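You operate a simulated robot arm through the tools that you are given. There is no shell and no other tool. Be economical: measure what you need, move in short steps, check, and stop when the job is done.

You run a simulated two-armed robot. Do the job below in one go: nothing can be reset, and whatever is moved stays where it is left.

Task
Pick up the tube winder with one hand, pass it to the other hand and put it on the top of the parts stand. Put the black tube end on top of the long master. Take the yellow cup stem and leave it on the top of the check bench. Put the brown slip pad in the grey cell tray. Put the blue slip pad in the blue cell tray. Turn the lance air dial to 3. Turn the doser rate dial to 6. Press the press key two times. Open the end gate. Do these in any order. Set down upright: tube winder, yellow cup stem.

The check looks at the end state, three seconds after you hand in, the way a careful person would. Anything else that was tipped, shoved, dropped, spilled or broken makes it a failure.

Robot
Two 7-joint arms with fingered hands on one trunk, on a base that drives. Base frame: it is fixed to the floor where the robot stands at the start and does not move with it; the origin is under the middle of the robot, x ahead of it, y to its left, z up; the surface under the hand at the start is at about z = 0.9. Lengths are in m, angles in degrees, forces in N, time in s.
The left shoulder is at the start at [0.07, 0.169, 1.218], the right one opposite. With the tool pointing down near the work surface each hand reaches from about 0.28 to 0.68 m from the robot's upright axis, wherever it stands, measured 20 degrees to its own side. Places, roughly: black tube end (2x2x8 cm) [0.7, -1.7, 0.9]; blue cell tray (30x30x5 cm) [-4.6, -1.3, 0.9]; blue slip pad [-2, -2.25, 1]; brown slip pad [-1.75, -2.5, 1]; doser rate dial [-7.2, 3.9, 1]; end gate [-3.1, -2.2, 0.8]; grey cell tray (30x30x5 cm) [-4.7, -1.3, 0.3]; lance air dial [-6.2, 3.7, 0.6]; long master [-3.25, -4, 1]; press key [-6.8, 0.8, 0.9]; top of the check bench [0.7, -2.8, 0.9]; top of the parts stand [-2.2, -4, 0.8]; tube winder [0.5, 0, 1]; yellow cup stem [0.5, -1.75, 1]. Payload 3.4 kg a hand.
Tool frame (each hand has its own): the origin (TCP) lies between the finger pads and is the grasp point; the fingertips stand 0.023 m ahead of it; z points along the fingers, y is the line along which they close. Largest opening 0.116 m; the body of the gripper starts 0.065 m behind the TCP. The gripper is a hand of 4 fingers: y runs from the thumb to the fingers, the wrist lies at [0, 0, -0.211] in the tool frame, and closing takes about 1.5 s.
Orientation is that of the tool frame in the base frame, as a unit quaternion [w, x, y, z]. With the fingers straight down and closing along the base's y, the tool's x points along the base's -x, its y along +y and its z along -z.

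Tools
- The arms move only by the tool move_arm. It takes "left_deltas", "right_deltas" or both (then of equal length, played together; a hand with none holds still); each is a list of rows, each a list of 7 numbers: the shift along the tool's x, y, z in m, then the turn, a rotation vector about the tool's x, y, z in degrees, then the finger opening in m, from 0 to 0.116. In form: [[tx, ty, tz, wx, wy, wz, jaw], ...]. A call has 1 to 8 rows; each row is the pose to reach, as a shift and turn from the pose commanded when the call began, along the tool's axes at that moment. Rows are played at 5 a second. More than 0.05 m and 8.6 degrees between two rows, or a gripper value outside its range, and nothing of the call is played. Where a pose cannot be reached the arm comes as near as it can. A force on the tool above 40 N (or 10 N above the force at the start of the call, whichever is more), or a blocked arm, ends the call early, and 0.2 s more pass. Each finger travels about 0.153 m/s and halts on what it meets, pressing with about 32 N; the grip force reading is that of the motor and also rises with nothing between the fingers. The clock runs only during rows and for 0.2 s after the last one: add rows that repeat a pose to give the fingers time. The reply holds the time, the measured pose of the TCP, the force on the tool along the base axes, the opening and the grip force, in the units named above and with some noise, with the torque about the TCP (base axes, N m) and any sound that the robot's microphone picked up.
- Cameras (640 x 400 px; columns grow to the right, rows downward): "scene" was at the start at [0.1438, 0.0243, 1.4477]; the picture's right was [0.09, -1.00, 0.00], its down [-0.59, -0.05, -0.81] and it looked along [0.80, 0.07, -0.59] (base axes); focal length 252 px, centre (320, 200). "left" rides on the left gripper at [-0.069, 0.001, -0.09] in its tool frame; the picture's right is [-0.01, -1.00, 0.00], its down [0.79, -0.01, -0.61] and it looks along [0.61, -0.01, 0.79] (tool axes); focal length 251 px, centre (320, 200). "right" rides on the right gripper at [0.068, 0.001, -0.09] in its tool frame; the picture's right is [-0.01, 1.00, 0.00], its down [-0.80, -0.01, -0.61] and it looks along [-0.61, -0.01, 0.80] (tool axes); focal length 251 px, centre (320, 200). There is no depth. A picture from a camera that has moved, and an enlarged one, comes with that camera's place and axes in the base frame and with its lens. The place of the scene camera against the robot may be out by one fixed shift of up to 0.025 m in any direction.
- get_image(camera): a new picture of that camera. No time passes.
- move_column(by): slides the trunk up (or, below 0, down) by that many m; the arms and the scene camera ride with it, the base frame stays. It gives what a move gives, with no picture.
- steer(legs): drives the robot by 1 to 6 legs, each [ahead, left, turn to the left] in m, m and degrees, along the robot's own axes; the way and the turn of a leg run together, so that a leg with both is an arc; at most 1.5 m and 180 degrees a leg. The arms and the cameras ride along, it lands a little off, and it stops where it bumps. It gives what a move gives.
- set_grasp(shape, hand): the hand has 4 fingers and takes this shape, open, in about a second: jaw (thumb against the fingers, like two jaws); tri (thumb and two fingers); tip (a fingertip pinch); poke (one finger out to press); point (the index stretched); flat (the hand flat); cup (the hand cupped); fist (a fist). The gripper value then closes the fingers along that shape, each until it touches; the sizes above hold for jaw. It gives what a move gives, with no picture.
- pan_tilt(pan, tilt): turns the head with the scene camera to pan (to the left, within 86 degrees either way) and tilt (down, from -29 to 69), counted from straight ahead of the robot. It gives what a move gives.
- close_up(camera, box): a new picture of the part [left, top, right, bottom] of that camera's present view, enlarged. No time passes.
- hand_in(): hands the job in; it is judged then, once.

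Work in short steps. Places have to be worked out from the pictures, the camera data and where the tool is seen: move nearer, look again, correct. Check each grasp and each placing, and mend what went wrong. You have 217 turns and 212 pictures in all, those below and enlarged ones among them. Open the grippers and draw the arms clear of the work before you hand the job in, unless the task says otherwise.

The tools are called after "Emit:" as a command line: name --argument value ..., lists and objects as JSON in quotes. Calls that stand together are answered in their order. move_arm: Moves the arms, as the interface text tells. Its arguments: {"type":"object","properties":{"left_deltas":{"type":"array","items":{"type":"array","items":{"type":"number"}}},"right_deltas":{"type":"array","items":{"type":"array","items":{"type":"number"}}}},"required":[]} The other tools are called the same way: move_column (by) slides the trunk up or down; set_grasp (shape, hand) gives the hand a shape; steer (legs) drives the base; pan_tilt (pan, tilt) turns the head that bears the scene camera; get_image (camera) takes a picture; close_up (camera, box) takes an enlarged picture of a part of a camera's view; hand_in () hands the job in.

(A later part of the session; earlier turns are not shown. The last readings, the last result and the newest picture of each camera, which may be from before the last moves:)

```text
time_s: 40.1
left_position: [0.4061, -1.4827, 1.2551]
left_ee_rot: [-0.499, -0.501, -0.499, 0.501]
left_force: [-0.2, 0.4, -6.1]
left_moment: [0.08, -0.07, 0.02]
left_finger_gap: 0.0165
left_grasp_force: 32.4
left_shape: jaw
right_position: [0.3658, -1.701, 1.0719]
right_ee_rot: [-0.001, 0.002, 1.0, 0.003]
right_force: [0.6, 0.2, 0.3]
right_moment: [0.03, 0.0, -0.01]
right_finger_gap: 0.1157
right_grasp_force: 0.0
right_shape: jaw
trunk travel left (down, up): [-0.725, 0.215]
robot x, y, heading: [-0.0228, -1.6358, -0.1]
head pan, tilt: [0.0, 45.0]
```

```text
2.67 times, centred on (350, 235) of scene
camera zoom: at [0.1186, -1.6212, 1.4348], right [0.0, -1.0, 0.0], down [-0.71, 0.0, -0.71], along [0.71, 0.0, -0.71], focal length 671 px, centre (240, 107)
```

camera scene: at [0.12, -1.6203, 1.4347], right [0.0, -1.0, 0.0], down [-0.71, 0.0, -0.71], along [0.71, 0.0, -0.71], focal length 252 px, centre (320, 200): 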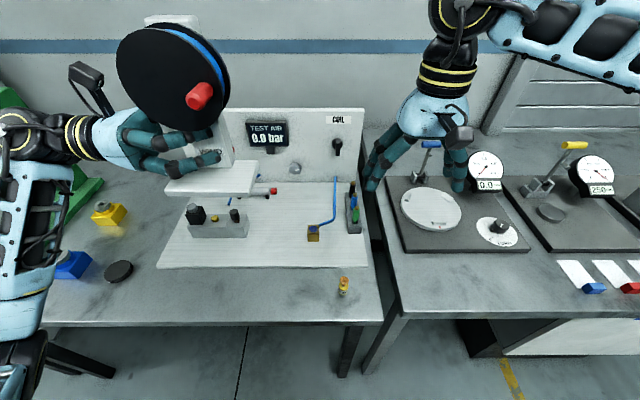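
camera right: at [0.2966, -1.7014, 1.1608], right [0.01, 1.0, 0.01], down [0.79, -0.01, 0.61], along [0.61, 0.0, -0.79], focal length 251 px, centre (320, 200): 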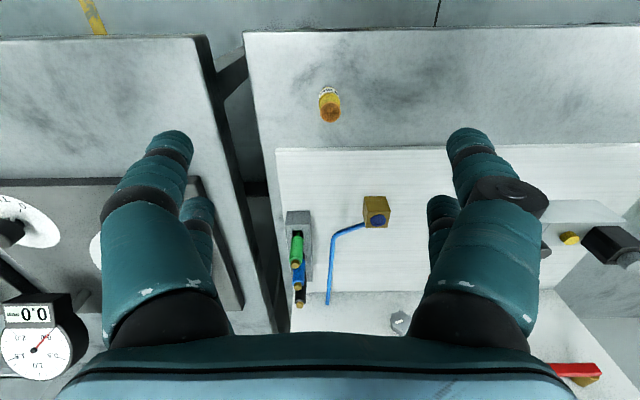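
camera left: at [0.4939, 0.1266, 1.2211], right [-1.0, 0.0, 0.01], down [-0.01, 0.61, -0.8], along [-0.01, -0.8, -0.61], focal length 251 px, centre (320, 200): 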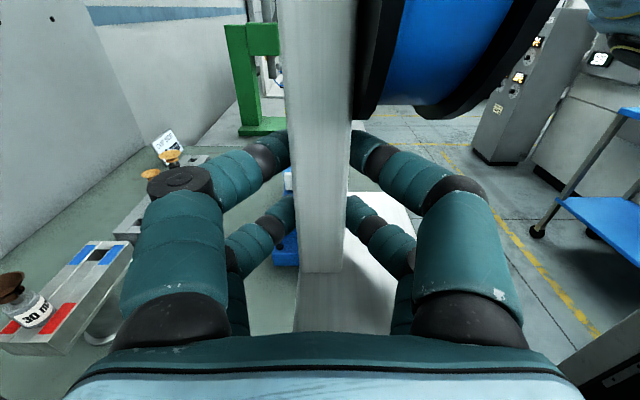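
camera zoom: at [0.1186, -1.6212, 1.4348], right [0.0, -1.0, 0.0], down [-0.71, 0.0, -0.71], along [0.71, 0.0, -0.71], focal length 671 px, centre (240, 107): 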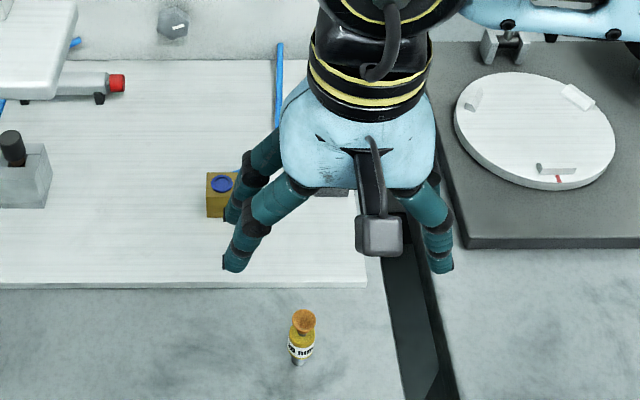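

The stem stands at about (0.360, -1.692), roughly 0.07 tall and 0.02 thick. For such a thin thing I'll try the tip shape and see its geometry.

Emit:
set_grasp --hand "right" --shape "tip"

Emit:
get_image --camera "right"

Emit:
close_up --camera "scene" --box '[270, 160, 430, 310]'

Emit:
move_arm --right_deltas '[[0, 0, 0, 0, 0, 0, 0.08], [0, 0, 0, 0, 0, 0, 0.05], [0, 0, 0, 0, 0, 0, 0.02], [0, 0, 0, 0, 0, 0, 0.02], [0, 0, 0, 0, 0, 0, 0.02]]'

Emit:
get_image --camera "right"

Emit:
close_up --camera "scene" --box '[270, 160, 430, 310]'

```text
time_s: 41.0
left_position: [0.406, -1.4831, 1.2539]
left_ee_rot: [-0.5, -0.5, -0.5, 0.5]
left_force: [0.1, -0.3, -5.6]
left_moment: [0.09, -0.08, 0.01]
left_finger_gap: 0.0164
left_grasp_force: 32.1
left_shape: jaw
right_position: [0.366, -1.7018, 1.0711]
right_ee_rot: [0.0, 0.001, 1.0, 0.003]
right_force: [0.1, 0.3, 0.0]
right_moment: [0.02, 0.02, 0.0]
right_finger_gap: 0.1158
right_grasp_force: 0.1
right_shape: tip
trunk travel left (down, up): [-0.725, 0.215]
robot x, y, heading: [-0.0171, -1.6377, -0.1]
head pan, tilt: [0.0, 45.0]
```

```text
179 pictures are left
camera right: at [0.297, -1.7018, 1.161], right [0.01, 1.0, 0.01], down [0.79, -0.01, 0.61], along [0.61, 0.0, -0.79], focal length 251 px, centre (320, 200)
```

right: 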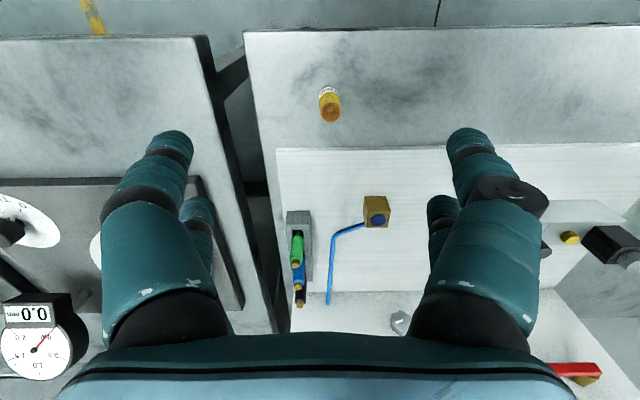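

```text
2.67 times, centred on (350, 235) of scene
camera zoom: at [0.1188, -1.6214, 1.4348], right [0.0, -1.0, 0.0], down [-0.71, 0.0, -0.71], along [0.71, 0.0, -0.71], focal length 671 px, centre (240, 107)
```

zoom: 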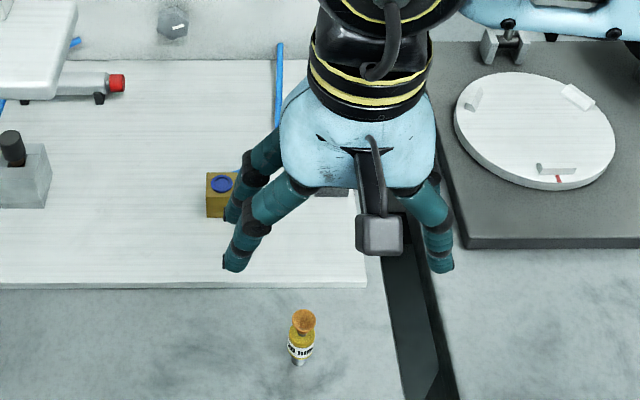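

```text
time_s: 42.2
left_position: [0.4054, -1.4825, 1.2548]
left_ee_rot: [-0.499, -0.5, -0.499, 0.501]
left_force: [-0.3, -0.4, -5.9]
left_moment: [0.05, -0.08, -0.01]
left_finger_gap: 0.0164
left_grasp_force: 31.6
left_shape: jaw
right_position: [0.3668, -1.7019, 1.0717]
right_ee_rot: [-0.001, 0.002, 1.0, 0.003]
right_force: [0.7, 0.2, 0.0]
right_moment: [0.0, -0.01, 0.0]
right_finger_gap: 0.0205
right_grasp_force: 0.1
right_shape: tip
trunk travel left (down, up): [-0.725, 0.215]
robot x, y, heading: [-0.0185, -1.6417, -0.3]
head pan, tilt: [0.0, 45.0]
```

```text
177 pictures are left
camera right: at [0.297, -1.7017, 1.161], right [0.01, 1.0, 0.01], down [0.79, -0.01, 0.61], along [0.61, 0.0, -0.79], focal length 251 px, centre (320, 200)
```

right: 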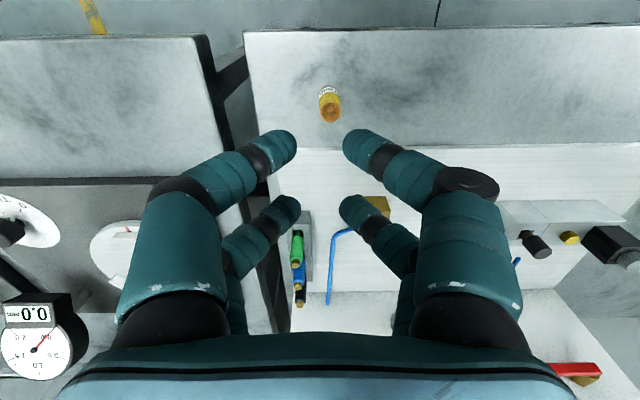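

```text
2.67 times, centred on (350, 235) of scene
camera zoom: at [0.1188, -1.6214, 1.4348], right [0.0, -1.0, 0.0], down [-0.71, 0.0, -0.71], along [0.71, 0.0, -0.71], focal length 671 px, centre (240, 107)
```

zoom: 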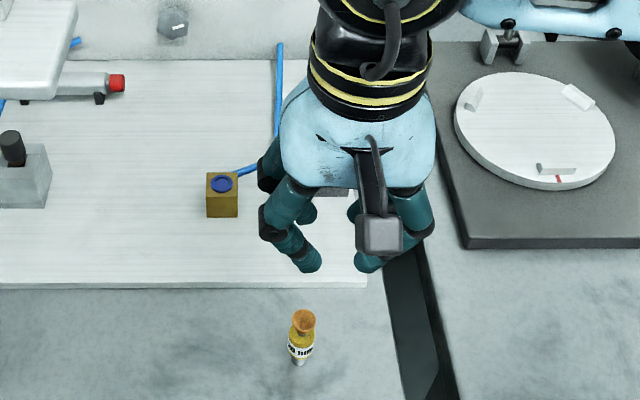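

Tip still has two fingers on each side. I'll check tri.

Emit:
set_grasp --hand "right" --shape "tri"

Emit:
move_arm --right_deltas '[[0, 0, 0, 0, 0, 0, 0.08], [0, 0, 0, 0, 0, 0, 0.05], [0, 0, 0, 0, 0, 0, 0.02], [0, 0, 0, 0, 0, 0, 0.02], [0, 0, 0, 0, 0, 0, 0.02]]'

Emit:
get_image --camera "right"

```text
time_s: 43.1
left_position: [0.4058, -1.4834, 1.2537]
left_ee_rot: [0.499, 0.501, 0.499, -0.501]
left_force: [0.3, 0.0, -5.1]
left_moment: [0.06, -0.07, -0.05]
left_finger_gap: 0.0164
left_grasp_force: 32.0
left_shape: jaw
right_position: [0.3664, -1.7026, 1.0721]
right_ee_rot: [0.0, 0.002, 1.0, 0.003]
right_force: [-0.4, 0.6, -0.6]
right_moment: [0.02, 0.02, -0.02]
right_finger_gap: 0.1159
right_grasp_force: 0.0
right_shape: tri
trunk travel left (down, up): [-0.725, 0.215]
robot x, y, heading: [-0.0216, -1.6395, -0.1]
head pan, tilt: [0.0, 45.0]
```

```text
time_s: 44.3
left_position: [0.4062, -1.4834, 1.2546]
left_ee_rot: [-0.499, -0.501, -0.499, 0.501]
left_force: [0.2, 0.3, -6.4]
left_moment: [0.07, -0.07, 0.01]
left_finger_gap: 0.0166
left_grasp_force: 32.2
left_shape: jaw
right_position: [0.3672, -1.7031, 1.0709]
right_ee_rot: [0.0, 0.002, 1.0, 0.003]
right_force: [0.4, 0.2, -0.5]
right_moment: [0.01, 0.05, 0.02]
right_finger_gap: 0.0204
right_grasp_force: 0.1
right_shape: tri
trunk travel left (down, up): [-0.725, 0.215]
robot x, y, heading: [-0.0189, -1.6386, -0.2]
head pan, tilt: [0.0, 45.0]
```

```text
175 pictures are left
camera right: at [0.2969, -1.7017, 1.161], right [0.01, 1.0, 0.01], down [0.79, -0.01, 0.61], along [0.61, 0.0, -0.79], focal length 251 px, centre (320, 200)
```

right: 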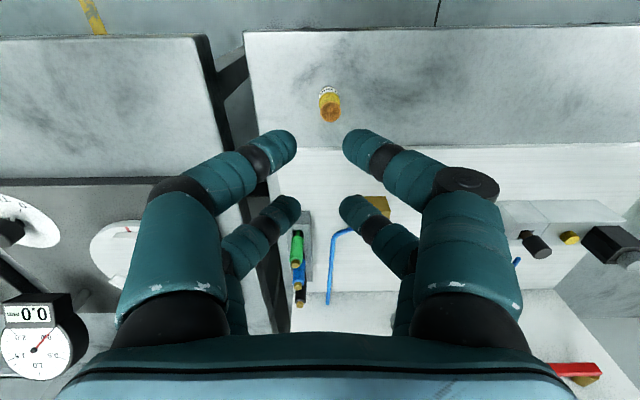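

All shapes pair the fingers similarly, so I'll use jaw and put the stem on the near finger pair. I descend and check before closing.

Emit:
set_grasp --hand "right" --shape "jaw"

Emit:
move_arm --right_deltas '[[-0.007, 0.011, 0.04, 0, 0, 0, 0.1], [-0.007, 0.011, 0.08, 0, 0, 0, 0.1], [-0.007, 0.011, 0.11, 0, 0, 0, 0.1], [-0.007, 0.011, 0.134, 0, 0, 0, 0.1], [-0.007, 0.011, 0.134, 0, 0, 0, 0.1]]'

Emit:
get_image --camera "right"

Emit:
close_up --camera "scene" --box '[270, 200, 430, 310]'

```text
time_s: 45.2
left_position: [0.4056, -1.4833, 1.2547]
left_ee_rot: [-0.499, -0.5, -0.499, 0.502]
left_force: [0.6, 0.1, -5.5]
left_moment: [0.1, -0.07, 0.02]
left_finger_gap: 0.0165
left_grasp_force: 32.2
left_shape: jaw
right_position: [0.3666, -1.7026, 1.0707]
right_ee_rot: [0.0, 0.002, 1.0, 0.004]
right_force: [-0.1, -0.1, 0.2]
right_moment: [0.02, -0.01, 0.03]
right_finger_gap: 0.1157
right_grasp_force: 0.0
right_shape: jaw
trunk travel left (down, up): [-0.725, 0.215]
robot x, y, heading: [-0.022, -1.64, -0.3]
head pan, tilt: [0.0, 45.0]
```

```text
time_s: 46.4
left_position: [0.4051, -1.4815, 1.2548]
left_ee_rot: [0.499, 0.501, 0.499, -0.501]
left_force: [1.4, 0.3, -5.3]
left_moment: [0.11, -0.07, 0.0]
left_finger_gap: 0.0165
left_grasp_force: 31.7
left_shape: jaw
right_position: [0.3737, -1.6909, 0.9362]
right_ee_rot: [0.0, 0.002, 1.0, 0.003]
right_force: [-0.1, 0.7, -0.7]
right_moment: [0.0, 0.01, -0.02]
right_finger_gap: 0.1001
right_grasp_force: 0.1
right_shape: jaw
trunk travel left (down, up): [-0.725, 0.215]
robot x, y, heading: [-0.0178, -1.6373, -0.3]
head pan, tilt: [0.0, 45.0]
```

```text
174 pictures are left
camera right: at [0.3053, -1.6911, 1.0262], right [0.01, 1.0, 0.01], down [0.79, -0.01, 0.61], along [0.61, 0.0, -0.79], focal length 251 px, centre (320, 200)
```

right: 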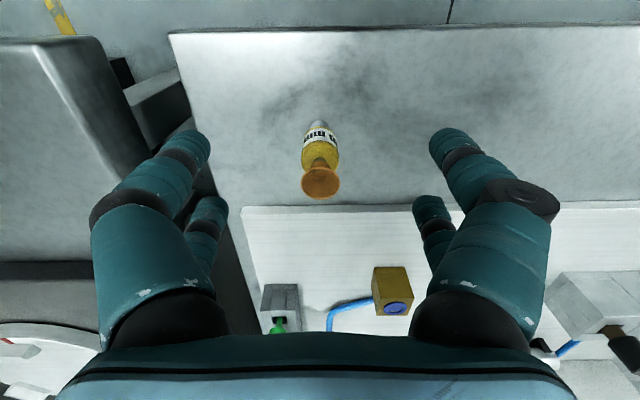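

```text
3.64 times, centred on (350, 255) of scene
camera zoom: at [0.1185, -1.6214, 1.4348], right [0.0, -1.0, 0.0], down [-0.71, 0.0, -0.71], along [0.71, 0.0, -0.71], focal length 915 px, centre (211, 0)
```

zoom: 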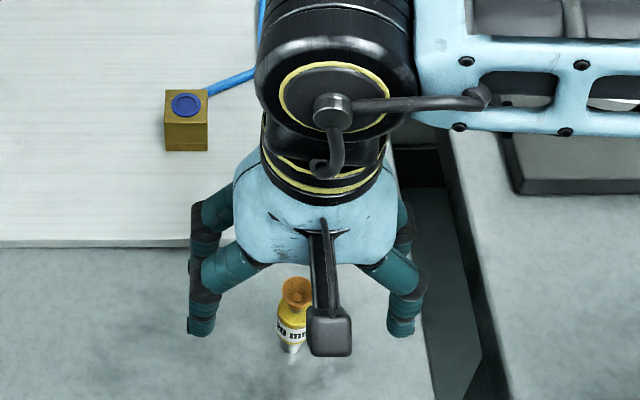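

The stem is centred on the near finger pair, so I close gently.

Emit:
move_arm --right_deltas '[[0, 0, 0, 0, 0, 0, 0.07], [0, 0, 0, 0, 0, 0, 0.045], [0, 0, 0, 0, 0, 0, 0.025], [0, 0, 0, 0, 0, 0, 0.012], [0, 0, 0, 0, 0, 0, 0.005], [0, 0, 0, 0, 0, 0, 0.0], [0, 0, 0, 0, 0, 0, 0.0]]'

Emit:
get_image --camera "right"

```text
time_s: 48.0
left_position: [0.4058, -1.4833, 1.2529]
left_ee_rot: [-0.499, -0.501, -0.499, 0.501]
left_force: [0.6, 0.1, -5.7]
left_moment: [0.06, -0.07, 0.0]
left_finger_gap: 0.0162
left_grasp_force: 31.9
left_shape: jaw
right_position: [0.3748, -1.6923, 0.9367]
right_ee_rot: [0.0, 0.002, 1.0, 0.004]
right_force: [-0.7, 0.6, -0.4]
right_moment: [0.02, -0.02, 0.0]
right_finger_gap: 0.0
right_grasp_force: 31.5
right_shape: jaw
trunk travel left (down, up): [-0.725, 0.215]
robot x, y, heading: [-0.0155, -1.6372, -0.3]
head pan, tilt: [0.0, 45.0]
```

```text
172 pictures are left
camera right: at [0.3055, -1.6911, 1.0265], right [0.01, 1.0, 0.01], down [0.79, -0.01, 0.61], along [0.61, 0.0, -0.79], focal length 251 px, centre (320, 200)
```

right: 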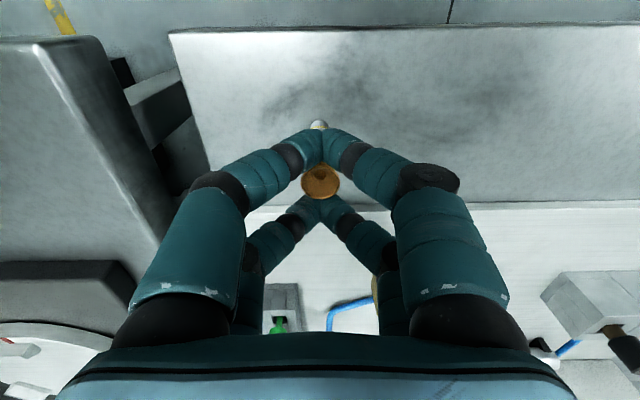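

The fingers closed on nothing (gap 0), so the real pads are 0.02 wide at the TCP centre. I reopen, shift 0.02 toward the stem and close.

Emit:
move_arm --right_deltas '[[0, 0, 0, 0, 0, 0, 0.03], [0, 0, 0, 0, 0, 0, 0.06], [0, 0, 0, 0, 0, 0, 0.08], [0.01, 0, 0, 0, 0, 0, 0.08], [0.02, 0, 0, 0, 0, 0, 0.08], [0.02, 0, 0, 0, 0, 0, 0.08]]'

Emit:
move_arm --right_deltas '[[0, 0, 0, 0, 0, 0, 0.05], [0, 0, 0, 0, 0, 0, 0.025], [0, 0, 0, 0, 0, 0, 0.01], [0, 0, 0, 0, 0, 0, 0.005], [0, 0, 0, 0, 0, 0, 0.0], [0, 0, 0, 0, 0, 0, 0.0]]'

Emit:
get_image --camera "right"

```text
time_s: 49.4
left_position: [0.4053, -1.4828, 1.2537]
left_ee_rot: [-0.499, -0.5, -0.499, 0.501]
left_force: [0.0, -0.4, -5.7]
left_moment: [0.07, -0.06, 0.03]
left_finger_gap: 0.0164
left_grasp_force: 31.6
left_shape: jaw
right_position: [0.3545, -1.6912, 0.9366]
right_ee_rot: [0.0, 0.002, 1.0, 0.004]
right_force: [-0.2, 0.2, -0.6]
right_moment: [0.01, 0.01, 0.02]
right_finger_gap: 0.0795
right_grasp_force: 0.0
right_shape: jaw
trunk travel left (down, up): [-0.725, 0.215]
robot x, y, heading: [-0.0178, -1.6373, 0.1]
head pan, tilt: [0.0, 45.0]
```

```text
time_s: 50.8
left_position: [0.4052, -1.4828, 1.254]
left_ee_rot: [-0.499, -0.5, -0.499, 0.502]
left_force: [-0.6, 0.3, -6.2]
left_moment: [0.07, -0.06, -0.02]
left_finger_gap: 0.0163
left_grasp_force: 31.7
left_shape: jaw
right_position: [0.3537, -1.692, 0.936]
right_ee_rot: [0.0, 0.001, 1.0, 0.003]
right_force: [0.3, 0.9, -0.1]
right_moment: [0.0, 0.01, -0.03]
right_finger_gap: 0.0
right_grasp_force: 32.3
right_shape: jaw
trunk travel left (down, up): [-0.725, 0.215]
robot x, y, heading: [-0.0197, -1.6365, -0.2]
head pan, tilt: [0.0, 45.0]
```

```text
171 pictures are left
camera right: at [0.2846, -1.6903, 1.0263], right [0.01, 1.0, 0.01], down [0.79, -0.01, 0.61], along [0.61, 0.0, -0.79], focal length 251 px, centre (320, 200)
```

right: 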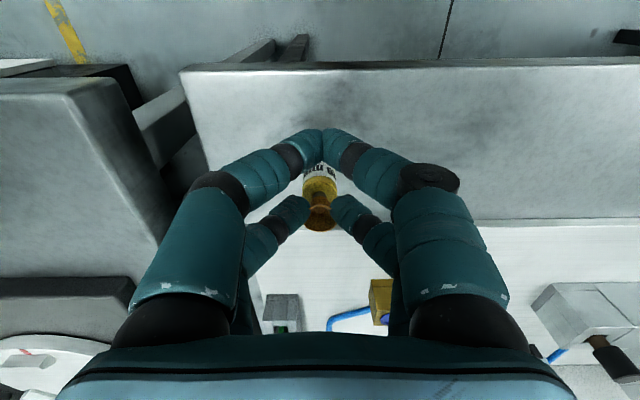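

The far finger pair has now met the stem while the near pair closed on itself. I lift slightly to test the hold.

Emit:
move_arm --right_deltas '[[0, 0, -0.01, 0, 0, 0, 0.0], [0, 0, -0.03, 0, 0, 0, 0.0], [0, 0, -0.05, 0, 0, 0, 0.0], [0, 0, -0.05, 0, 0, 0, 0.0]]'

Emit:
get_image --camera "right"

Emit:
close_up --camera "scene" --box '[270, 200, 430, 310]'

```text
time_s: 51.8
left_position: [0.4069, -1.4833, 1.2543]
left_ee_rot: [-0.499, -0.5, -0.5, 0.501]
left_force: [-0.8, 0.3, -5.4]
left_moment: [0.09, -0.06, -0.01]
left_finger_gap: 0.0164
left_grasp_force: 31.7
left_shape: jaw
right_position: [0.3529, -1.6905, 0.9871]
right_ee_rot: [0.0, 0.002, 1.0, 0.004]
right_force: [-0.6, 0.2, -0.2]
right_moment: [0.03, -0.01, -0.02]
right_finger_gap: 0.0
right_grasp_force: 32.0
right_shape: jaw
trunk travel left (down, up): [-0.725, 0.215]
robot x, y, heading: [-0.0207, -1.6357, -0.2]
head pan, tilt: [0.0, 45.0]
```

```text
170 pictures are left
camera right: at [0.2836, -1.6903, 1.0767], right [0.01, 1.0, 0.01], down [0.79, -0.01, 0.61], along [0.61, 0.0, -0.79], focal length 251 px, centre (320, 200)
```

right: 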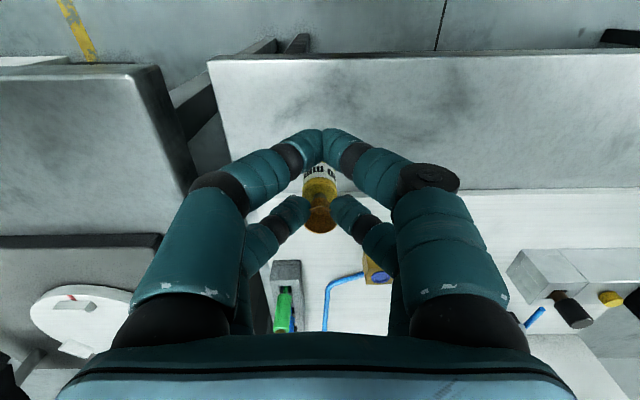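

```text
3.64 times, centred on (350, 255) of scene
camera zoom: at [0.1189, -1.6215, 1.4348], right [0.0, -1.0, 0.0], down [-0.71, 0.0, -0.71], along [0.71, 0.0, -0.71], focal length 915 px, centre (211, 0)
```

zoom: 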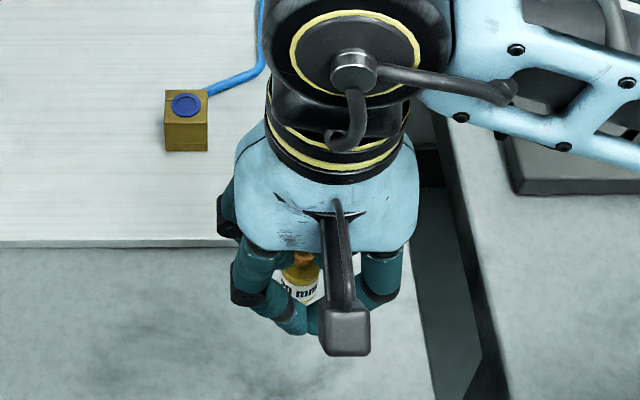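

The stem is lifted and held. I raise it, back off and drive toward the check bench.

Emit:
move_arm --right_deltas '[[0, 0, -0.04, 0, 0, 0, 0.0], [0, 0, -0.08, 0, 0, 0, 0.0], [0, 0, -0.12, 0, 0, 0, 0.0], [0, 0, -0.16, 0, 0, 0, 0.0]]'

Emit:
steer --legs '[[-0.3, 0, 0], [0, -1.05, 0]]'

Emit:
get_image --camera "scene"

```text
time_s: 52.8
left_position: [0.4037, -1.4816, 1.2547]
left_ee_rot: [-0.5, -0.5, -0.499, 0.501]
left_force: [-1.2, 0.3, -5.8]
left_moment: [0.08, -0.07, 0.04]
left_finger_gap: 0.0164
left_grasp_force: 32.0
left_shape: jaw
right_position: [0.3507, -1.6927, 1.148]
right_ee_rot: [-0.001, 0.003, 1.0, 0.004]
right_force: [-0.9, 0.0, -0.1]
right_moment: [-0.01, -0.05, 0.01]
right_finger_gap: 0.0001
right_grasp_force: 31.3
right_shape: jaw
right hand out of reach, approached as far as the arm can: row 2, 3
trunk travel left (down, up): [-0.725, 0.215]
robot x, y, heading: [-0.017, -1.6386, -0.4]
head pan, tilt: [0.0, 45.0]
```

```text
time_s: 59.8
left_position: [0.0941, -2.5369, 1.2543]
left_ee_rot: [-0.494, -0.505, -0.494, 0.506]
left_force: [-0.1, 0.0, -6.2]
left_moment: [0.07, -0.06, 0.0]
left_finger_gap: 0.0164
left_grasp_force: 31.8
left_shape: jaw
right_position: [0.0372, -2.7456, 1.147]
right_ee_rot: [0.0, 0.011, 1.0, 0.003]
right_force: [0.2, -0.5, 0.5]
right_moment: [-0.03, 0.02, 0.0]
right_finger_gap: 0.0
right_grasp_force: 31.9
right_shape: jaw
trunk travel left (down, up): [-0.725, 0.215]
robot x, y, heading: [-0.3327, -2.6816, -1.3]
head pan, tilt: [0.0, 45.0]
```

```text
168 pictures are left
camera scene: at [-0.196, -2.6689, 1.4348], right [-0.02, -1.0, 0.0], down [-0.71, 0.02, -0.71], along [0.71, -0.02, -0.71], focal length 252 px, centre (320, 200)
```

scene: 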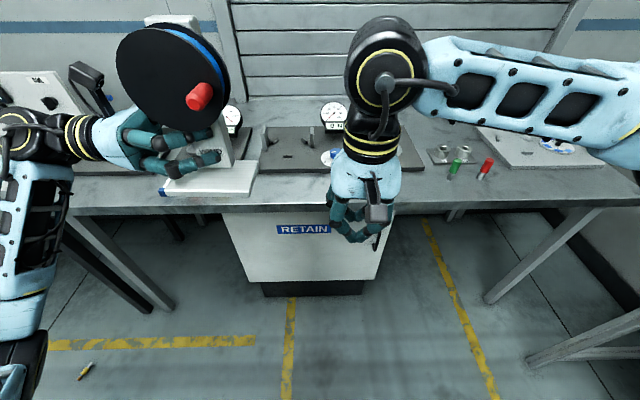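

Something small and yellow lies on the floor at the lower left, so I check whether the stem dropped.

Emit:
close_up --camera "scene" --box '[40, 330, 140, 400]'

Emit:
get_image --camera "right"

```text
5.71 times, centred on (90, 365) of scene
camera zoom: at [-0.196, -2.6689, 1.4348], right [-0.02, -1.0, 0.0], down [-0.71, 0.02, -0.71], along [0.71, -0.02, -0.71], focal length 1438 px, centre (1634, -743)
```

zoom: 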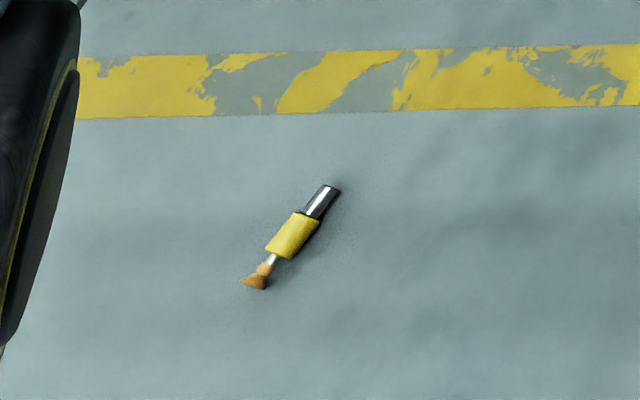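

```text
166 pictures are left
camera right: at [-0.0319, -2.7436, 1.2373], right [0.03, 1.0, 0.01], down [0.79, -0.03, 0.61], along [0.61, -0.01, -0.79], focal length 251 px, centre (320, 200)
```

right: 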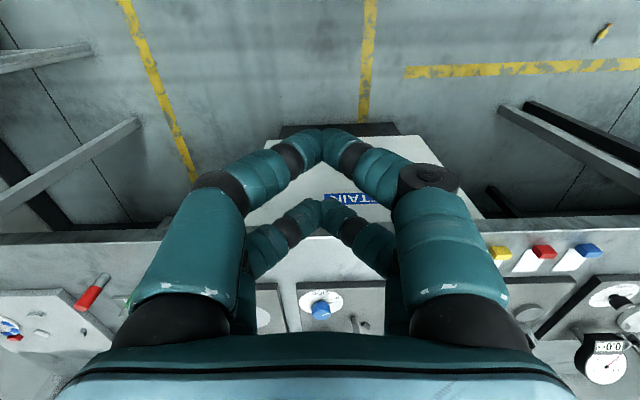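

The stem slipped and fell. It lies near (0.095, -1.56) along about -20°, silver end away from the robot and cup end toward it. I'll retrieve it with the rod along tool x so both finger pairs hold it. First I drive back.

Emit:
steer --legs '[[0, 1.25, 1.3]]'

Emit:
move_arm --right_deltas '[[0, -0.02, 0, 0, 0, 5, 0.05], [-0.02, -0.04, 0, 0, 0, 10, 0.08], [-0.04, -0.06, 0, 0, 0, 15, 0.1], [-0.06, -0.07, 0, 0, 0, 20, 0.1], [-0.08, -0.07, 0, 0, 0, 20, 0.1]]'

Emit:
pan_tilt --pan -10 --tilt 65

Emit:
get_image --camera "scene"

Emit:
get_image --camera "right"

```text
time_s: 66.0
left_position: [0.1236, -1.3101, 1.2533]
left_ee_rot: [-0.493, -0.506, -0.493, 0.507]
left_force: [0.5, 0.0, -5.6]
left_moment: [0.06, -0.07, -0.05]
left_finger_gap: 0.0164
left_grasp_force: 31.9
left_shape: jaw
right_position: [0.0675, -1.5191, 1.1475]
right_ee_rot: [0.0, 0.013, 1.0, 0.004]
right_force: [-0.3, 0.5, -0.3]
right_moment: [0.0, 0.01, -0.01]
right_finger_gap: 0.0001
right_grasp_force: 32.0
right_shape: jaw
trunk travel left (down, up): [-0.725, 0.215]
robot x, y, heading: [-0.3048, -1.4571, -1.6]
head pan, tilt: [0.0, 45.0]
```

```text
time_s: 67.2
left_position: [0.1265, -1.309, 1.2533]
left_ee_rot: [-0.493, -0.506, -0.494, 0.507]
left_force: [0.5, -0.6, -6.1]
left_moment: [0.06, -0.09, 0.01]
left_finger_gap: 0.0161
left_grasp_force: 31.5
left_shape: jaw
right_position: [0.143, -1.592, 1.1486]
right_ee_rot: [-0.001, 0.187, 0.982, 0.004]
right_force: [0.2, 0.2, 0.0]
right_moment: [0.0, 0.0, -0.02]
right_finger_gap: 0.1
right_grasp_force: 0.2
right_shape: jaw
trunk travel left (down, up): [-0.725, 0.215]
robot x, y, heading: [-0.3021, -1.4548, -1.5]
head pan, tilt: [0.0, 45.0]
```

```text
time_s: 68.1
left_position: [0.1249, -1.3106, 1.2538]
left_ee_rot: [-0.493, -0.507, -0.493, 0.507]
left_force: [-0.3, -0.3, -5.1]
left_moment: [0.08, -0.09, -0.01]
left_finger_gap: 0.0164
left_grasp_force: 32.1
left_shape: jaw
right_position: [0.1427, -1.5916, 1.1488]
right_ee_rot: [-0.001, 0.187, 0.982, 0.004]
right_force: [-0.6, -0.1, 0.6]
right_moment: [-0.01, -0.04, 0.01]
right_finger_gap: 0.0998
right_grasp_force: 0.1
right_shape: jaw
trunk travel left (down, up): [-0.725, 0.215]
robot x, y, heading: [-0.3061, -1.4536, -1.4]
head pan, tilt: [-10.0, 65.0]
```

```text
165 pictures are left
camera scene: at [-0.1882, -1.4521, 1.4098], right [-0.2, -0.98, 0.0], down [-0.89, 0.18, -0.42], along [0.41, -0.08, -0.91], focal length 252 px, centre (320, 200)
```

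scene: 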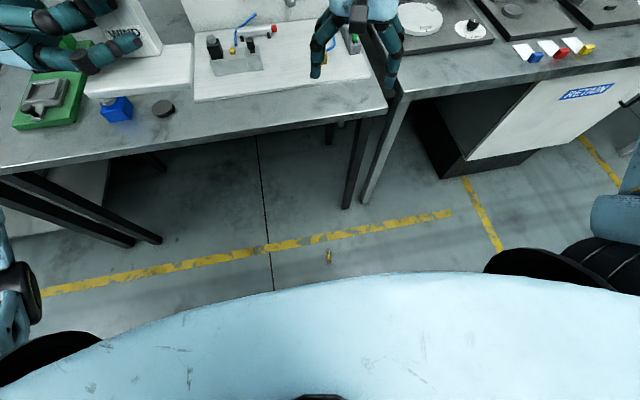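

```text
164 pictures are left
camera right: at [0.0789, -1.5664, 1.238], right [0.38, 0.93, 0.01], down [0.74, -0.3, 0.61], along [0.56, -0.22, -0.8], focal length 251 px, centre (320, 200)
```

right: 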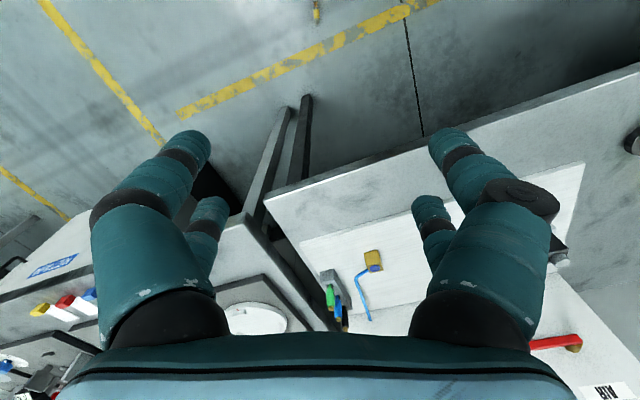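

The stem is at about (0.09, -1.562). I centre the hand over it and lower the trunk.

Emit:
move_arm --right_deltas '[[0.03, 0.005, 0.03, 0, 0, 0, 0.1], [0.0575, 0.0095, 0.06, 0, 0, 0, 0.1], [0.0575, 0.0095, 0.1, 0, 0, 0, 0.1], [0.0575, 0.0095, 0.14, 0, 0, 0, 0.1]]'

Emit:
move_column --by -0.6

Emit:
get_image --camera "right"

Emit:
get_image --camera "scene"

```text
time_s: 69.1
left_position: [0.1246, -1.3095, 1.2545]
left_ee_rot: [-0.493, -0.506, -0.493, 0.507]
left_force: [0.3, 0.2, -5.3]
left_moment: [0.1, -0.09, -0.03]
left_finger_gap: 0.0165
left_grasp_force: 31.8
left_shape: jaw
right_position: [0.0972, -1.5619, 1.0063]
right_ee_rot: [-0.001, 0.188, 0.982, 0.004]
right_force: [-0.3, 0.3, -0.5]
right_moment: [-0.02, 0.0, 0.01]
right_finger_gap: 0.0999
right_grasp_force: 0.0
right_shape: jaw
trunk travel left (down, up): [-0.725, 0.215]
robot x, y, heading: [-0.3033, -1.4573, -1.6]
head pan, tilt: [-10.0, 65.0]
```

```text
refused: -0.6 is not a number from -0.4 to 0.4
```

```text
163 pictures are left
camera right: at [0.0322, -1.5359, 1.0974], right [0.38, 0.93, 0.01], down [0.74, -0.3, 0.6], along [0.56, -0.22, -0.8], focal length 251 px, centre (320, 200)
```

right: 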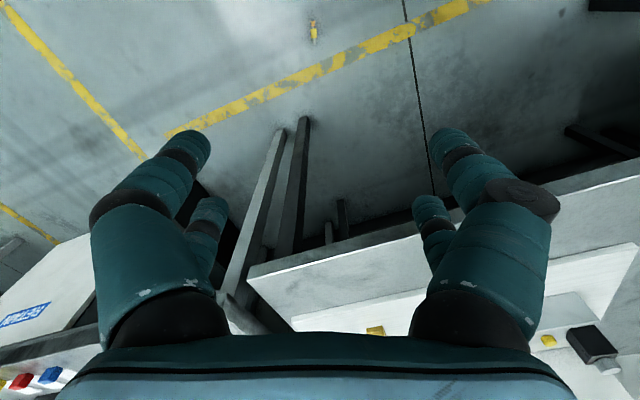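

```text
162 pictures are left
camera scene: at [-0.1872, -1.4514, 1.4097], right [-0.2, -0.98, 0.0], down [-0.89, 0.18, -0.42], along [0.41, -0.09, -0.91], focal length 252 px, centre (320, 200)
```

scene: 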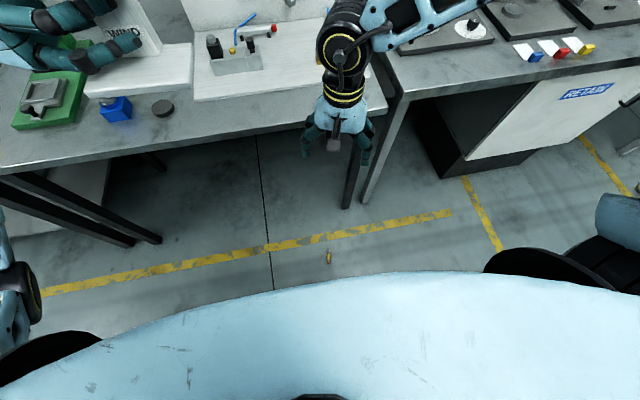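

I check where the right elbow is relative to the bench before lowering.

Emit:
pan_tilt --pan -45 --tilt 45

Emit:
get_image --camera "scene"

```text
time_s: 70.1
left_position: [0.1243, -1.3111, 1.2542]
left_ee_rot: [-0.493, -0.506, -0.493, 0.507]
left_force: [0.7, -0.3, -5.0]
left_moment: [0.08, -0.07, 0.01]
left_finger_gap: 0.0162
left_grasp_force: 31.6
left_shape: jaw
right_position: [0.096, -1.5614, 1.0075]
right_ee_rot: [0.0, 0.185, 0.983, 0.004]
right_force: [-0.9, 0.7, 0.8]
right_moment: [-0.01, 0.01, -0.03]
right_finger_gap: 0.1
right_grasp_force: 0.2
right_shape: jaw
trunk travel left (down, up): [-0.725, 0.215]
robot x, y, heading: [-0.3054, -1.4545, -1.7]
head pan, tilt: [-45.0, 45.0]
```

```text
161 pictures are left
camera scene: at [-0.1912, -1.4989, 1.4348], right [-0.72, -0.69, 0.0], down [-0.49, 0.51, -0.71], along [0.49, -0.51, -0.71], focal length 252 px, centre (320, 200)
```

scene: 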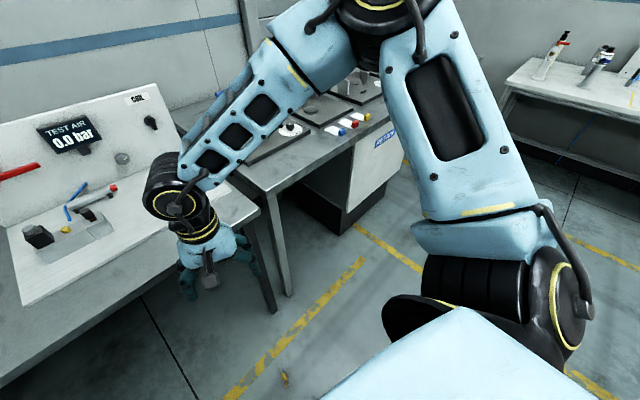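

The elbow is around x≈0.12, clear of the bench edge at 0.30. I lower the trunk.

Emit:
move_column --by -0.4

Emit:
move_column --by -0.3

Emit:
get_image --camera "right"

Emit:
get_image --camera "scene"

```text
time_s: 73.9
left_position: [0.1234, -1.3104, 0.8542]
left_ee_rot: [0.494, 0.507, 0.493, -0.506]
left_force: [-0.2, -0.4, -5.7]
left_moment: [0.09, -0.05, 0.03]
left_finger_gap: 0.0163
left_grasp_force: 32.5
left_shape: jaw
right_position: [0.0956, -1.5608, 0.6072]
right_ee_rot: [0.001, 0.187, 0.982, 0.003]
right_force: [0.7, -0.2, 0.1]
right_moment: [0.02, 0.01, 0.01]
right_finger_gap: 0.0999
right_grasp_force: 0.1
right_shape: jaw
trunk travel left (down, up): [-0.325, 0.615]
robot x, y, heading: [-0.3041, -1.4579, -1.3]
head pan, tilt: [-45.0, 45.0]
```

```text
time_s: 76.9
left_position: [0.1245, -1.3115, 0.5539]
left_ee_rot: [-0.493, -0.506, -0.493, 0.508]
left_force: [-0.2, -0.6, -6.5]
left_moment: [0.09, -0.04, 0.0]
left_finger_gap: 0.0163
left_grasp_force: 31.9
left_shape: jaw
right_position: [0.0962, -1.5614, 0.309]
right_ee_rot: [0.0, 0.186, 0.983, 0.005]
right_force: [-1.3, -0.6, -0.6]
right_moment: [-0.01, 0.03, 0.02]
right_finger_gap: 0.0997
right_grasp_force: 0.0
right_shape: jaw
trunk travel left (down, up): [-0.025, 0.915]
robot x, y, heading: [-0.3023, -1.456, -1.5]
head pan, tilt: [-45.0, 45.0]
```

```text
160 pictures are left
camera right: at [0.0312, -1.5363, 0.398], right [0.38, 0.93, 0.01], down [0.74, -0.3, 0.6], along [0.56, -0.22, -0.8], focal length 251 px, centre (320, 200)
```

right: 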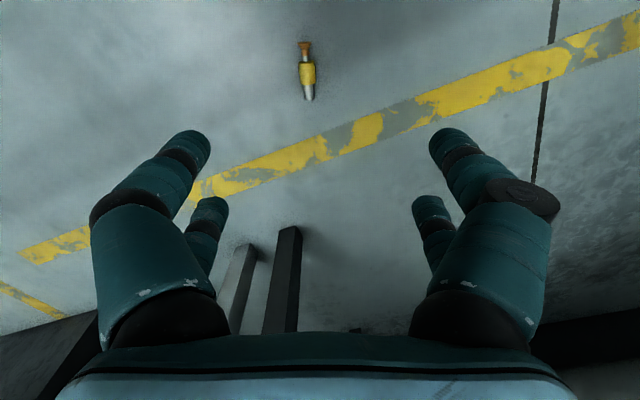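

```text
159 pictures are left
camera scene: at [-0.192, -1.499, 0.7349], right [-0.73, -0.69, 0.0], down [-0.49, 0.51, -0.71], along [0.49, -0.51, -0.71], focal length 252 px, centre (320, 200)
```

scene: 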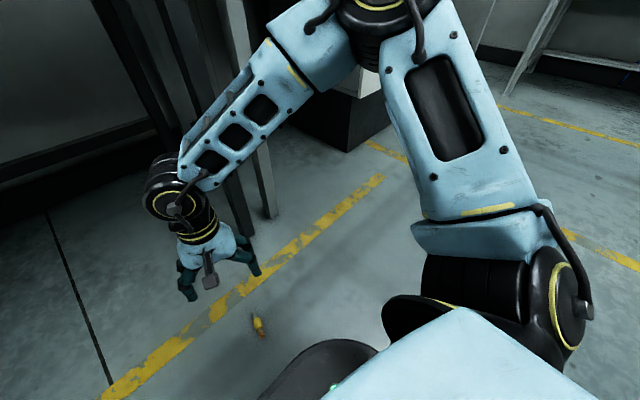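

The rod lies at -19°, body centre ≈(0.092, -1.578). I approach with a slight tilt (11° toward the silver end), so the wrist will clear the bench later.

Emit:
move_arm --right_deltas '[[0.0, -0.008, 0.04, 0, -4, -1, 0.08], [0.001, -0.017, 0.08, 0, -8, -2, 0.08], [0.001, -0.017, 0.12, 0, -11, -2.2, 0.08], [0.001, -0.017, 0.16, 0, -11, -2.2, 0.08], [0.001, -0.017, 0.16, 0, -11, -2.2, 0.08]]'

Emit:
get_image --camera "right"

```text
time_s: 78.1
left_position: [0.1244, -1.3097, 0.5541]
left_ee_rot: [-0.493, -0.507, -0.493, 0.507]
left_force: [-0.1, 0.0, -5.9]
left_moment: [0.07, -0.05, 0.02]
left_finger_gap: 0.0165
left_grasp_force: 31.8
left_shape: jaw
right_position: [0.186, -1.5908, 0.1743]
right_ee_rot: [0.069, 0.156, 0.985, -0.01]
right_force: [-0.7, 0.1, 0.6]
right_moment: [-0.01, -0.01, 0.0]
right_finger_gap: 0.0805
right_grasp_force: 0.0
right_shape: jaw
right hand out of reach, approached as far as the arm can: row 1, 2, 3, 4, 5
trunk travel left (down, up): [-0.025, 0.915]
robot x, y, heading: [-0.3056, -1.4593, -1.2]
head pan, tilt: [-45.0, 45.0]
```

```text
158 pictures are left
camera right: at [0.1097, -1.5644, 0.2541], right [0.32, 0.95, 0.0], down [0.66, -0.22, 0.71], along [0.68, -0.23, -0.7], focal length 251 px, centre (320, 200)
```

right: 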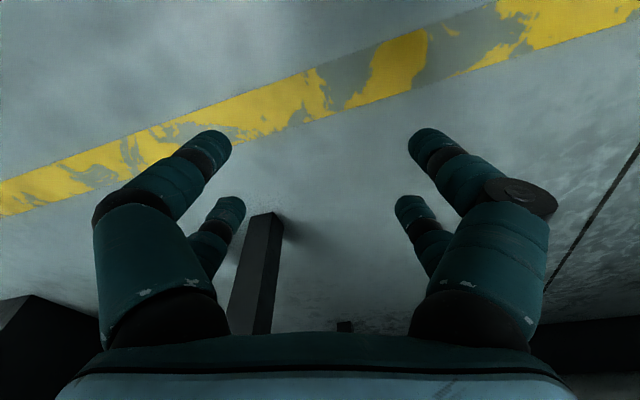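

The arm is too folded at this distance, so I back the base off 0.14 m and drop the trunk fully, then look again.

Emit:
steer --legs '[[-0.14, 0, 1.2]]'

Emit:
move_column --by -0.024

Emit:
move_arm --right_deltas '[[0, 0, 0.03, 0, 0, 0, 0.08], [0, 0, 0.06, 0, 0, 0, 0.08], [0, 0, 0.06, 0, 0, 0, 0.08]]'

Emit:
get_image --camera "right"

```text
time_s: 79.4
left_position: [-0.019, -1.2987, 0.554]
left_ee_rot: [-0.498, -0.502, -0.498, 0.502]
left_force: [0.3, 0.6, -6.5]
left_moment: [0.08, -0.07, -0.03]
left_finger_gap: 0.0165
left_grasp_force: 32.0
left_shape: jaw
right_position: [0.0481, -1.5785, 0.1748]
right_ee_rot: [0.069, 0.147, 0.987, -0.01]
right_force: [0.8, -0.5, 0.4]
right_moment: [0.0, 0.04, 0.02]
right_finger_gap: 0.0801
right_grasp_force: 0.0
right_shape: jaw
trunk travel left (down, up): [-0.025, 0.915]
robot x, y, heading: [-0.4463, -1.4533, -0.6]
head pan, tilt: [-45.0, 45.0]
```

```text
time_s: 80.1
left_position: [-0.0194, -1.2999, 0.5298]
left_ee_rot: [0.499, 0.502, 0.499, -0.501]
left_force: [-0.4, -0.5, -5.6]
left_moment: [0.07, -0.08, 0.0]
left_finger_gap: 0.0164
left_grasp_force: 32.0
left_shape: jaw
right_position: [0.0494, -1.5781, 0.1518]
right_ee_rot: [0.07, 0.147, 0.987, -0.011]
right_force: [0.2, 0.3, 0.2]
right_moment: [-0.01, 0.0, -0.02]
right_finger_gap: 0.0803
right_grasp_force: 0.0
right_shape: jaw
trunk travel left (down, up): [-0.001, 0.939]
robot x, y, heading: [-0.4448, -1.4564, -0.3]
head pan, tilt: [-45.0, 45.0]
```

```text
time_s: 80.9
left_position: [-0.0197, -1.2995, 0.5298]
left_ee_rot: [-0.498, -0.501, -0.498, 0.502]
left_force: [0.2, 1.2, -7.0]
left_moment: [0.06, -0.08, 0.0]
left_finger_gap: 0.0162
left_grasp_force: 31.8
left_shape: jaw
right_position: [0.0582, -1.5799, 0.093]
right_ee_rot: [0.069, 0.146, 0.987, -0.01]
right_force: [-0.6, -0.1, 1.3]
right_moment: [0.02, 0.01, 0.01]
right_finger_gap: 0.0807
right_grasp_force: 0.0
right_shape: jaw
trunk travel left (down, up): [-0.001, 0.939]
robot x, y, heading: [-0.4489, -1.4523, -0.5]
head pan, tilt: [-45.0, 45.0]
```

```text
157 pictures are left
camera right: at [-0.0194, -1.5548, 0.1722], right [0.3, 0.95, 0.0], down [0.67, -0.21, 0.71], along [0.68, -0.21, -0.7], focal length 251 px, centre (320, 200)
```

right: 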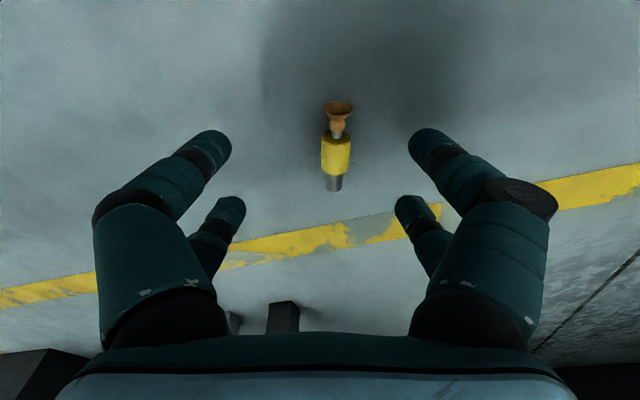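

It reaches now. Body centre ≈(0.092, -1.577), so I descend onto it.

Emit:
move_arm --right_deltas '[[-0.01, 0.007, 0.02, 0, 0, 0, 0.08], [-0.02, 0.013, 0.04, 0, 0, 0, 0.08], [-0.02, 0.013, 0.055, 0, 0, 0, 0.08], [-0.02, 0.013, 0.062, 0, 0, 0, 0.08], [-0.02, 0.013, 0.062, 0, 0, 0, 0.08]]'

Emit:
get_image --camera "right"

```text
time_s: 82.1
left_position: [-0.0187, -1.2995, 0.5288]
left_ee_rot: [-0.498, -0.501, -0.498, 0.502]
left_force: [0.0, 0.4, -6.1]
left_moment: [0.05, -0.1, 0.0]
left_finger_gap: 0.0163
left_grasp_force: 32.1
left_shape: jaw
right_position: [0.0887, -1.5751, 0.0338]
right_ee_rot: [0.07, 0.147, 0.987, -0.01]
right_force: [-0.7, 0.0, 0.3]
right_moment: [0.03, -0.01, 0.01]
right_finger_gap: 0.0804
right_grasp_force: 0.1
right_shape: jaw
trunk travel left (down, up): [-0.001, 0.939]
robot x, y, heading: [-0.4453, -1.4519, -0.7]
head pan, tilt: [-45.0, 45.0]
```

```text
156 pictures are left
camera right: at [0.0102, -1.5513, 0.1131], right [0.3, 0.95, 0.0], down [0.67, -0.21, 0.71], along [0.68, -0.21, -0.7], focal length 251 px, centre (320, 200)
```

right: 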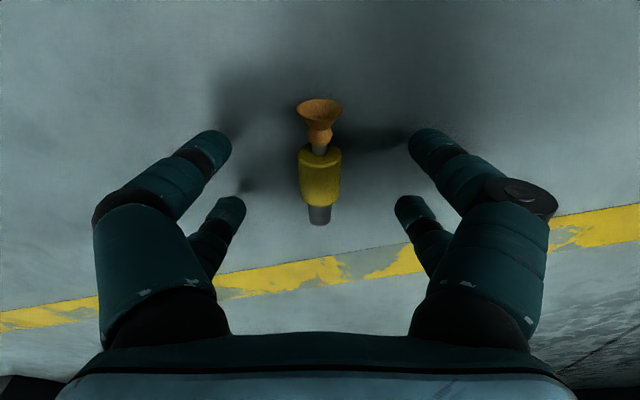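

The alignment is good. I shift 8 mm toward the cup so that one pair takes the body and the other the cup, then close.

Emit:
move_arm --right_deltas '[[0.008, 0, 0.003, 0, 0, 0, 0.08], [0.008, 0, 0.005, 0, 0, 0, 0.06], [0.008, 0, 0.005, 0, 0, 0, 0.035], [0.008, 0, 0.005, 0, 0, 0, 0.015], [0.008, 0, 0.005, 0, 0, 0, 0.005], [0.008, 0, 0.005, 0, 0, 0, 0.0], [0.008, 0, 0.005, 0, 0, 0, 0.0]]'

Emit:
get_image --camera "right"

```text
time_s: 83.7
left_position: [-0.0189, -1.3005, 0.5311]
left_ee_rot: [-0.498, -0.502, -0.498, 0.502]
left_force: [-1.1, -0.5, -5.9]
left_moment: [0.07, -0.08, 0.0]
left_finger_gap: 0.0163
left_grasp_force: 31.8
left_shape: jaw
right_position: [0.0799, -1.5744, 0.0282]
right_ee_rot: [0.071, 0.147, 0.987, -0.011]
right_force: [0.8, -0.3, 1.5]
right_moment: [0.0, -0.07, 0.02]
right_finger_gap: 0.0113
right_grasp_force: 31.9
right_shape: jaw
trunk travel left (down, up): [-0.001, 0.939]
robot x, y, heading: [-0.4477, -1.4528, -0.5]
head pan, tilt: [-45.0, 45.0]
```

```text
155 pictures are left
camera right: at [0.0035, -1.5492, 0.1072], right [0.3, 0.95, 0.0], down [0.67, -0.21, 0.71], along [0.68, -0.21, -0.7], focal length 251 px, centre (320, 200)
```

right: 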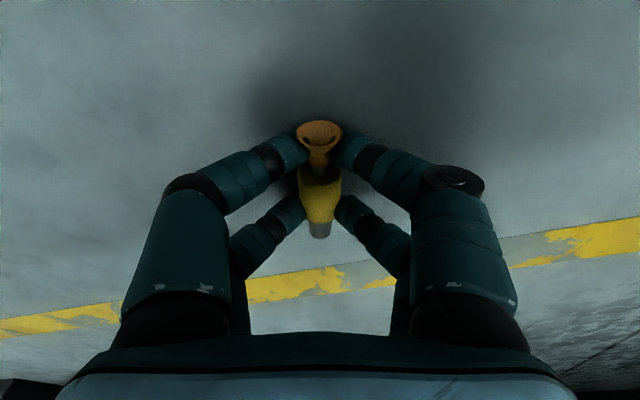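

Both pairs hold it (gap 11 mm). I lift and check.

Emit:
move_arm --right_deltas '[[0, 0, -0.01, 0, 0, 0, 0.0], [0, 0, -0.04, 0, 0, 0, 0.0], [0, 0, -0.08, 0, 0, 0, 0.0], [0, 0, -0.12, 0, 0, 0, 0.0]]'

Emit:
move_column --by 0.4

Emit:
get_image --camera "right"

```text
time_s: 84.7
left_position: [-0.019, -1.2997, 0.5292]
left_ee_rot: [-0.498, -0.501, -0.499, 0.502]
left_force: [-0.5, -1.3, -4.9]
left_moment: [0.04, -0.08, 0.0]
left_finger_gap: 0.0162
left_grasp_force: 31.7
left_shape: jaw
right_position: [0.0649, -1.5697, 0.1473]
right_ee_rot: [0.07, 0.148, 0.986, -0.01]
right_force: [0.4, -0.5, -0.3]
right_moment: [0.02, 0.04, -0.01]
right_finger_gap: 0.0113
right_grasp_force: 32.0
right_shape: jaw
trunk travel left (down, up): [-0.001, 0.939]
robot x, y, heading: [-0.4479, -1.4549, -0.3]
head pan, tilt: [-45.0, 45.0]
```

```text
time_s: 88.6
left_position: [-0.0194, -1.3006, 0.9305]
left_ee_rot: [-0.498, -0.502, -0.498, 0.503]
left_force: [0.3, 0.3, -5.8]
left_moment: [0.08, -0.08, 0.02]
left_finger_gap: 0.0163
left_grasp_force: 32.2
left_shape: jaw
right_position: [0.0657, -1.5689, 0.5463]
right_ee_rot: [0.07, 0.147, 0.987, -0.011]
right_force: [0.9, 0.0, -0.6]
right_moment: [-0.01, -0.01, -0.01]
right_finger_gap: 0.0111
right_grasp_force: 32.1
right_shape: jaw
trunk travel left (down, up): [-0.401, 0.539]
robot x, y, heading: [-0.4464, -1.4549, -0.4]
head pan, tilt: [-45.0, 45.0]
```

```text
154 pictures are left
camera right: at [-0.0118, -1.5453, 0.6253], right [0.3, 0.95, 0.0], down [0.67, -0.21, 0.71], along [0.68, -0.21, -0.7], focal length 251 px, centre (320, 200)
```

right: 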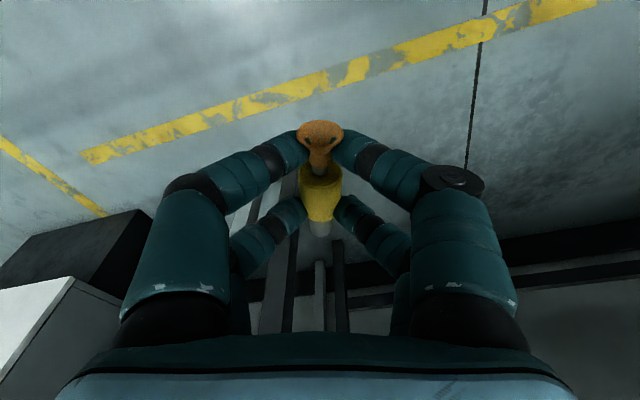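

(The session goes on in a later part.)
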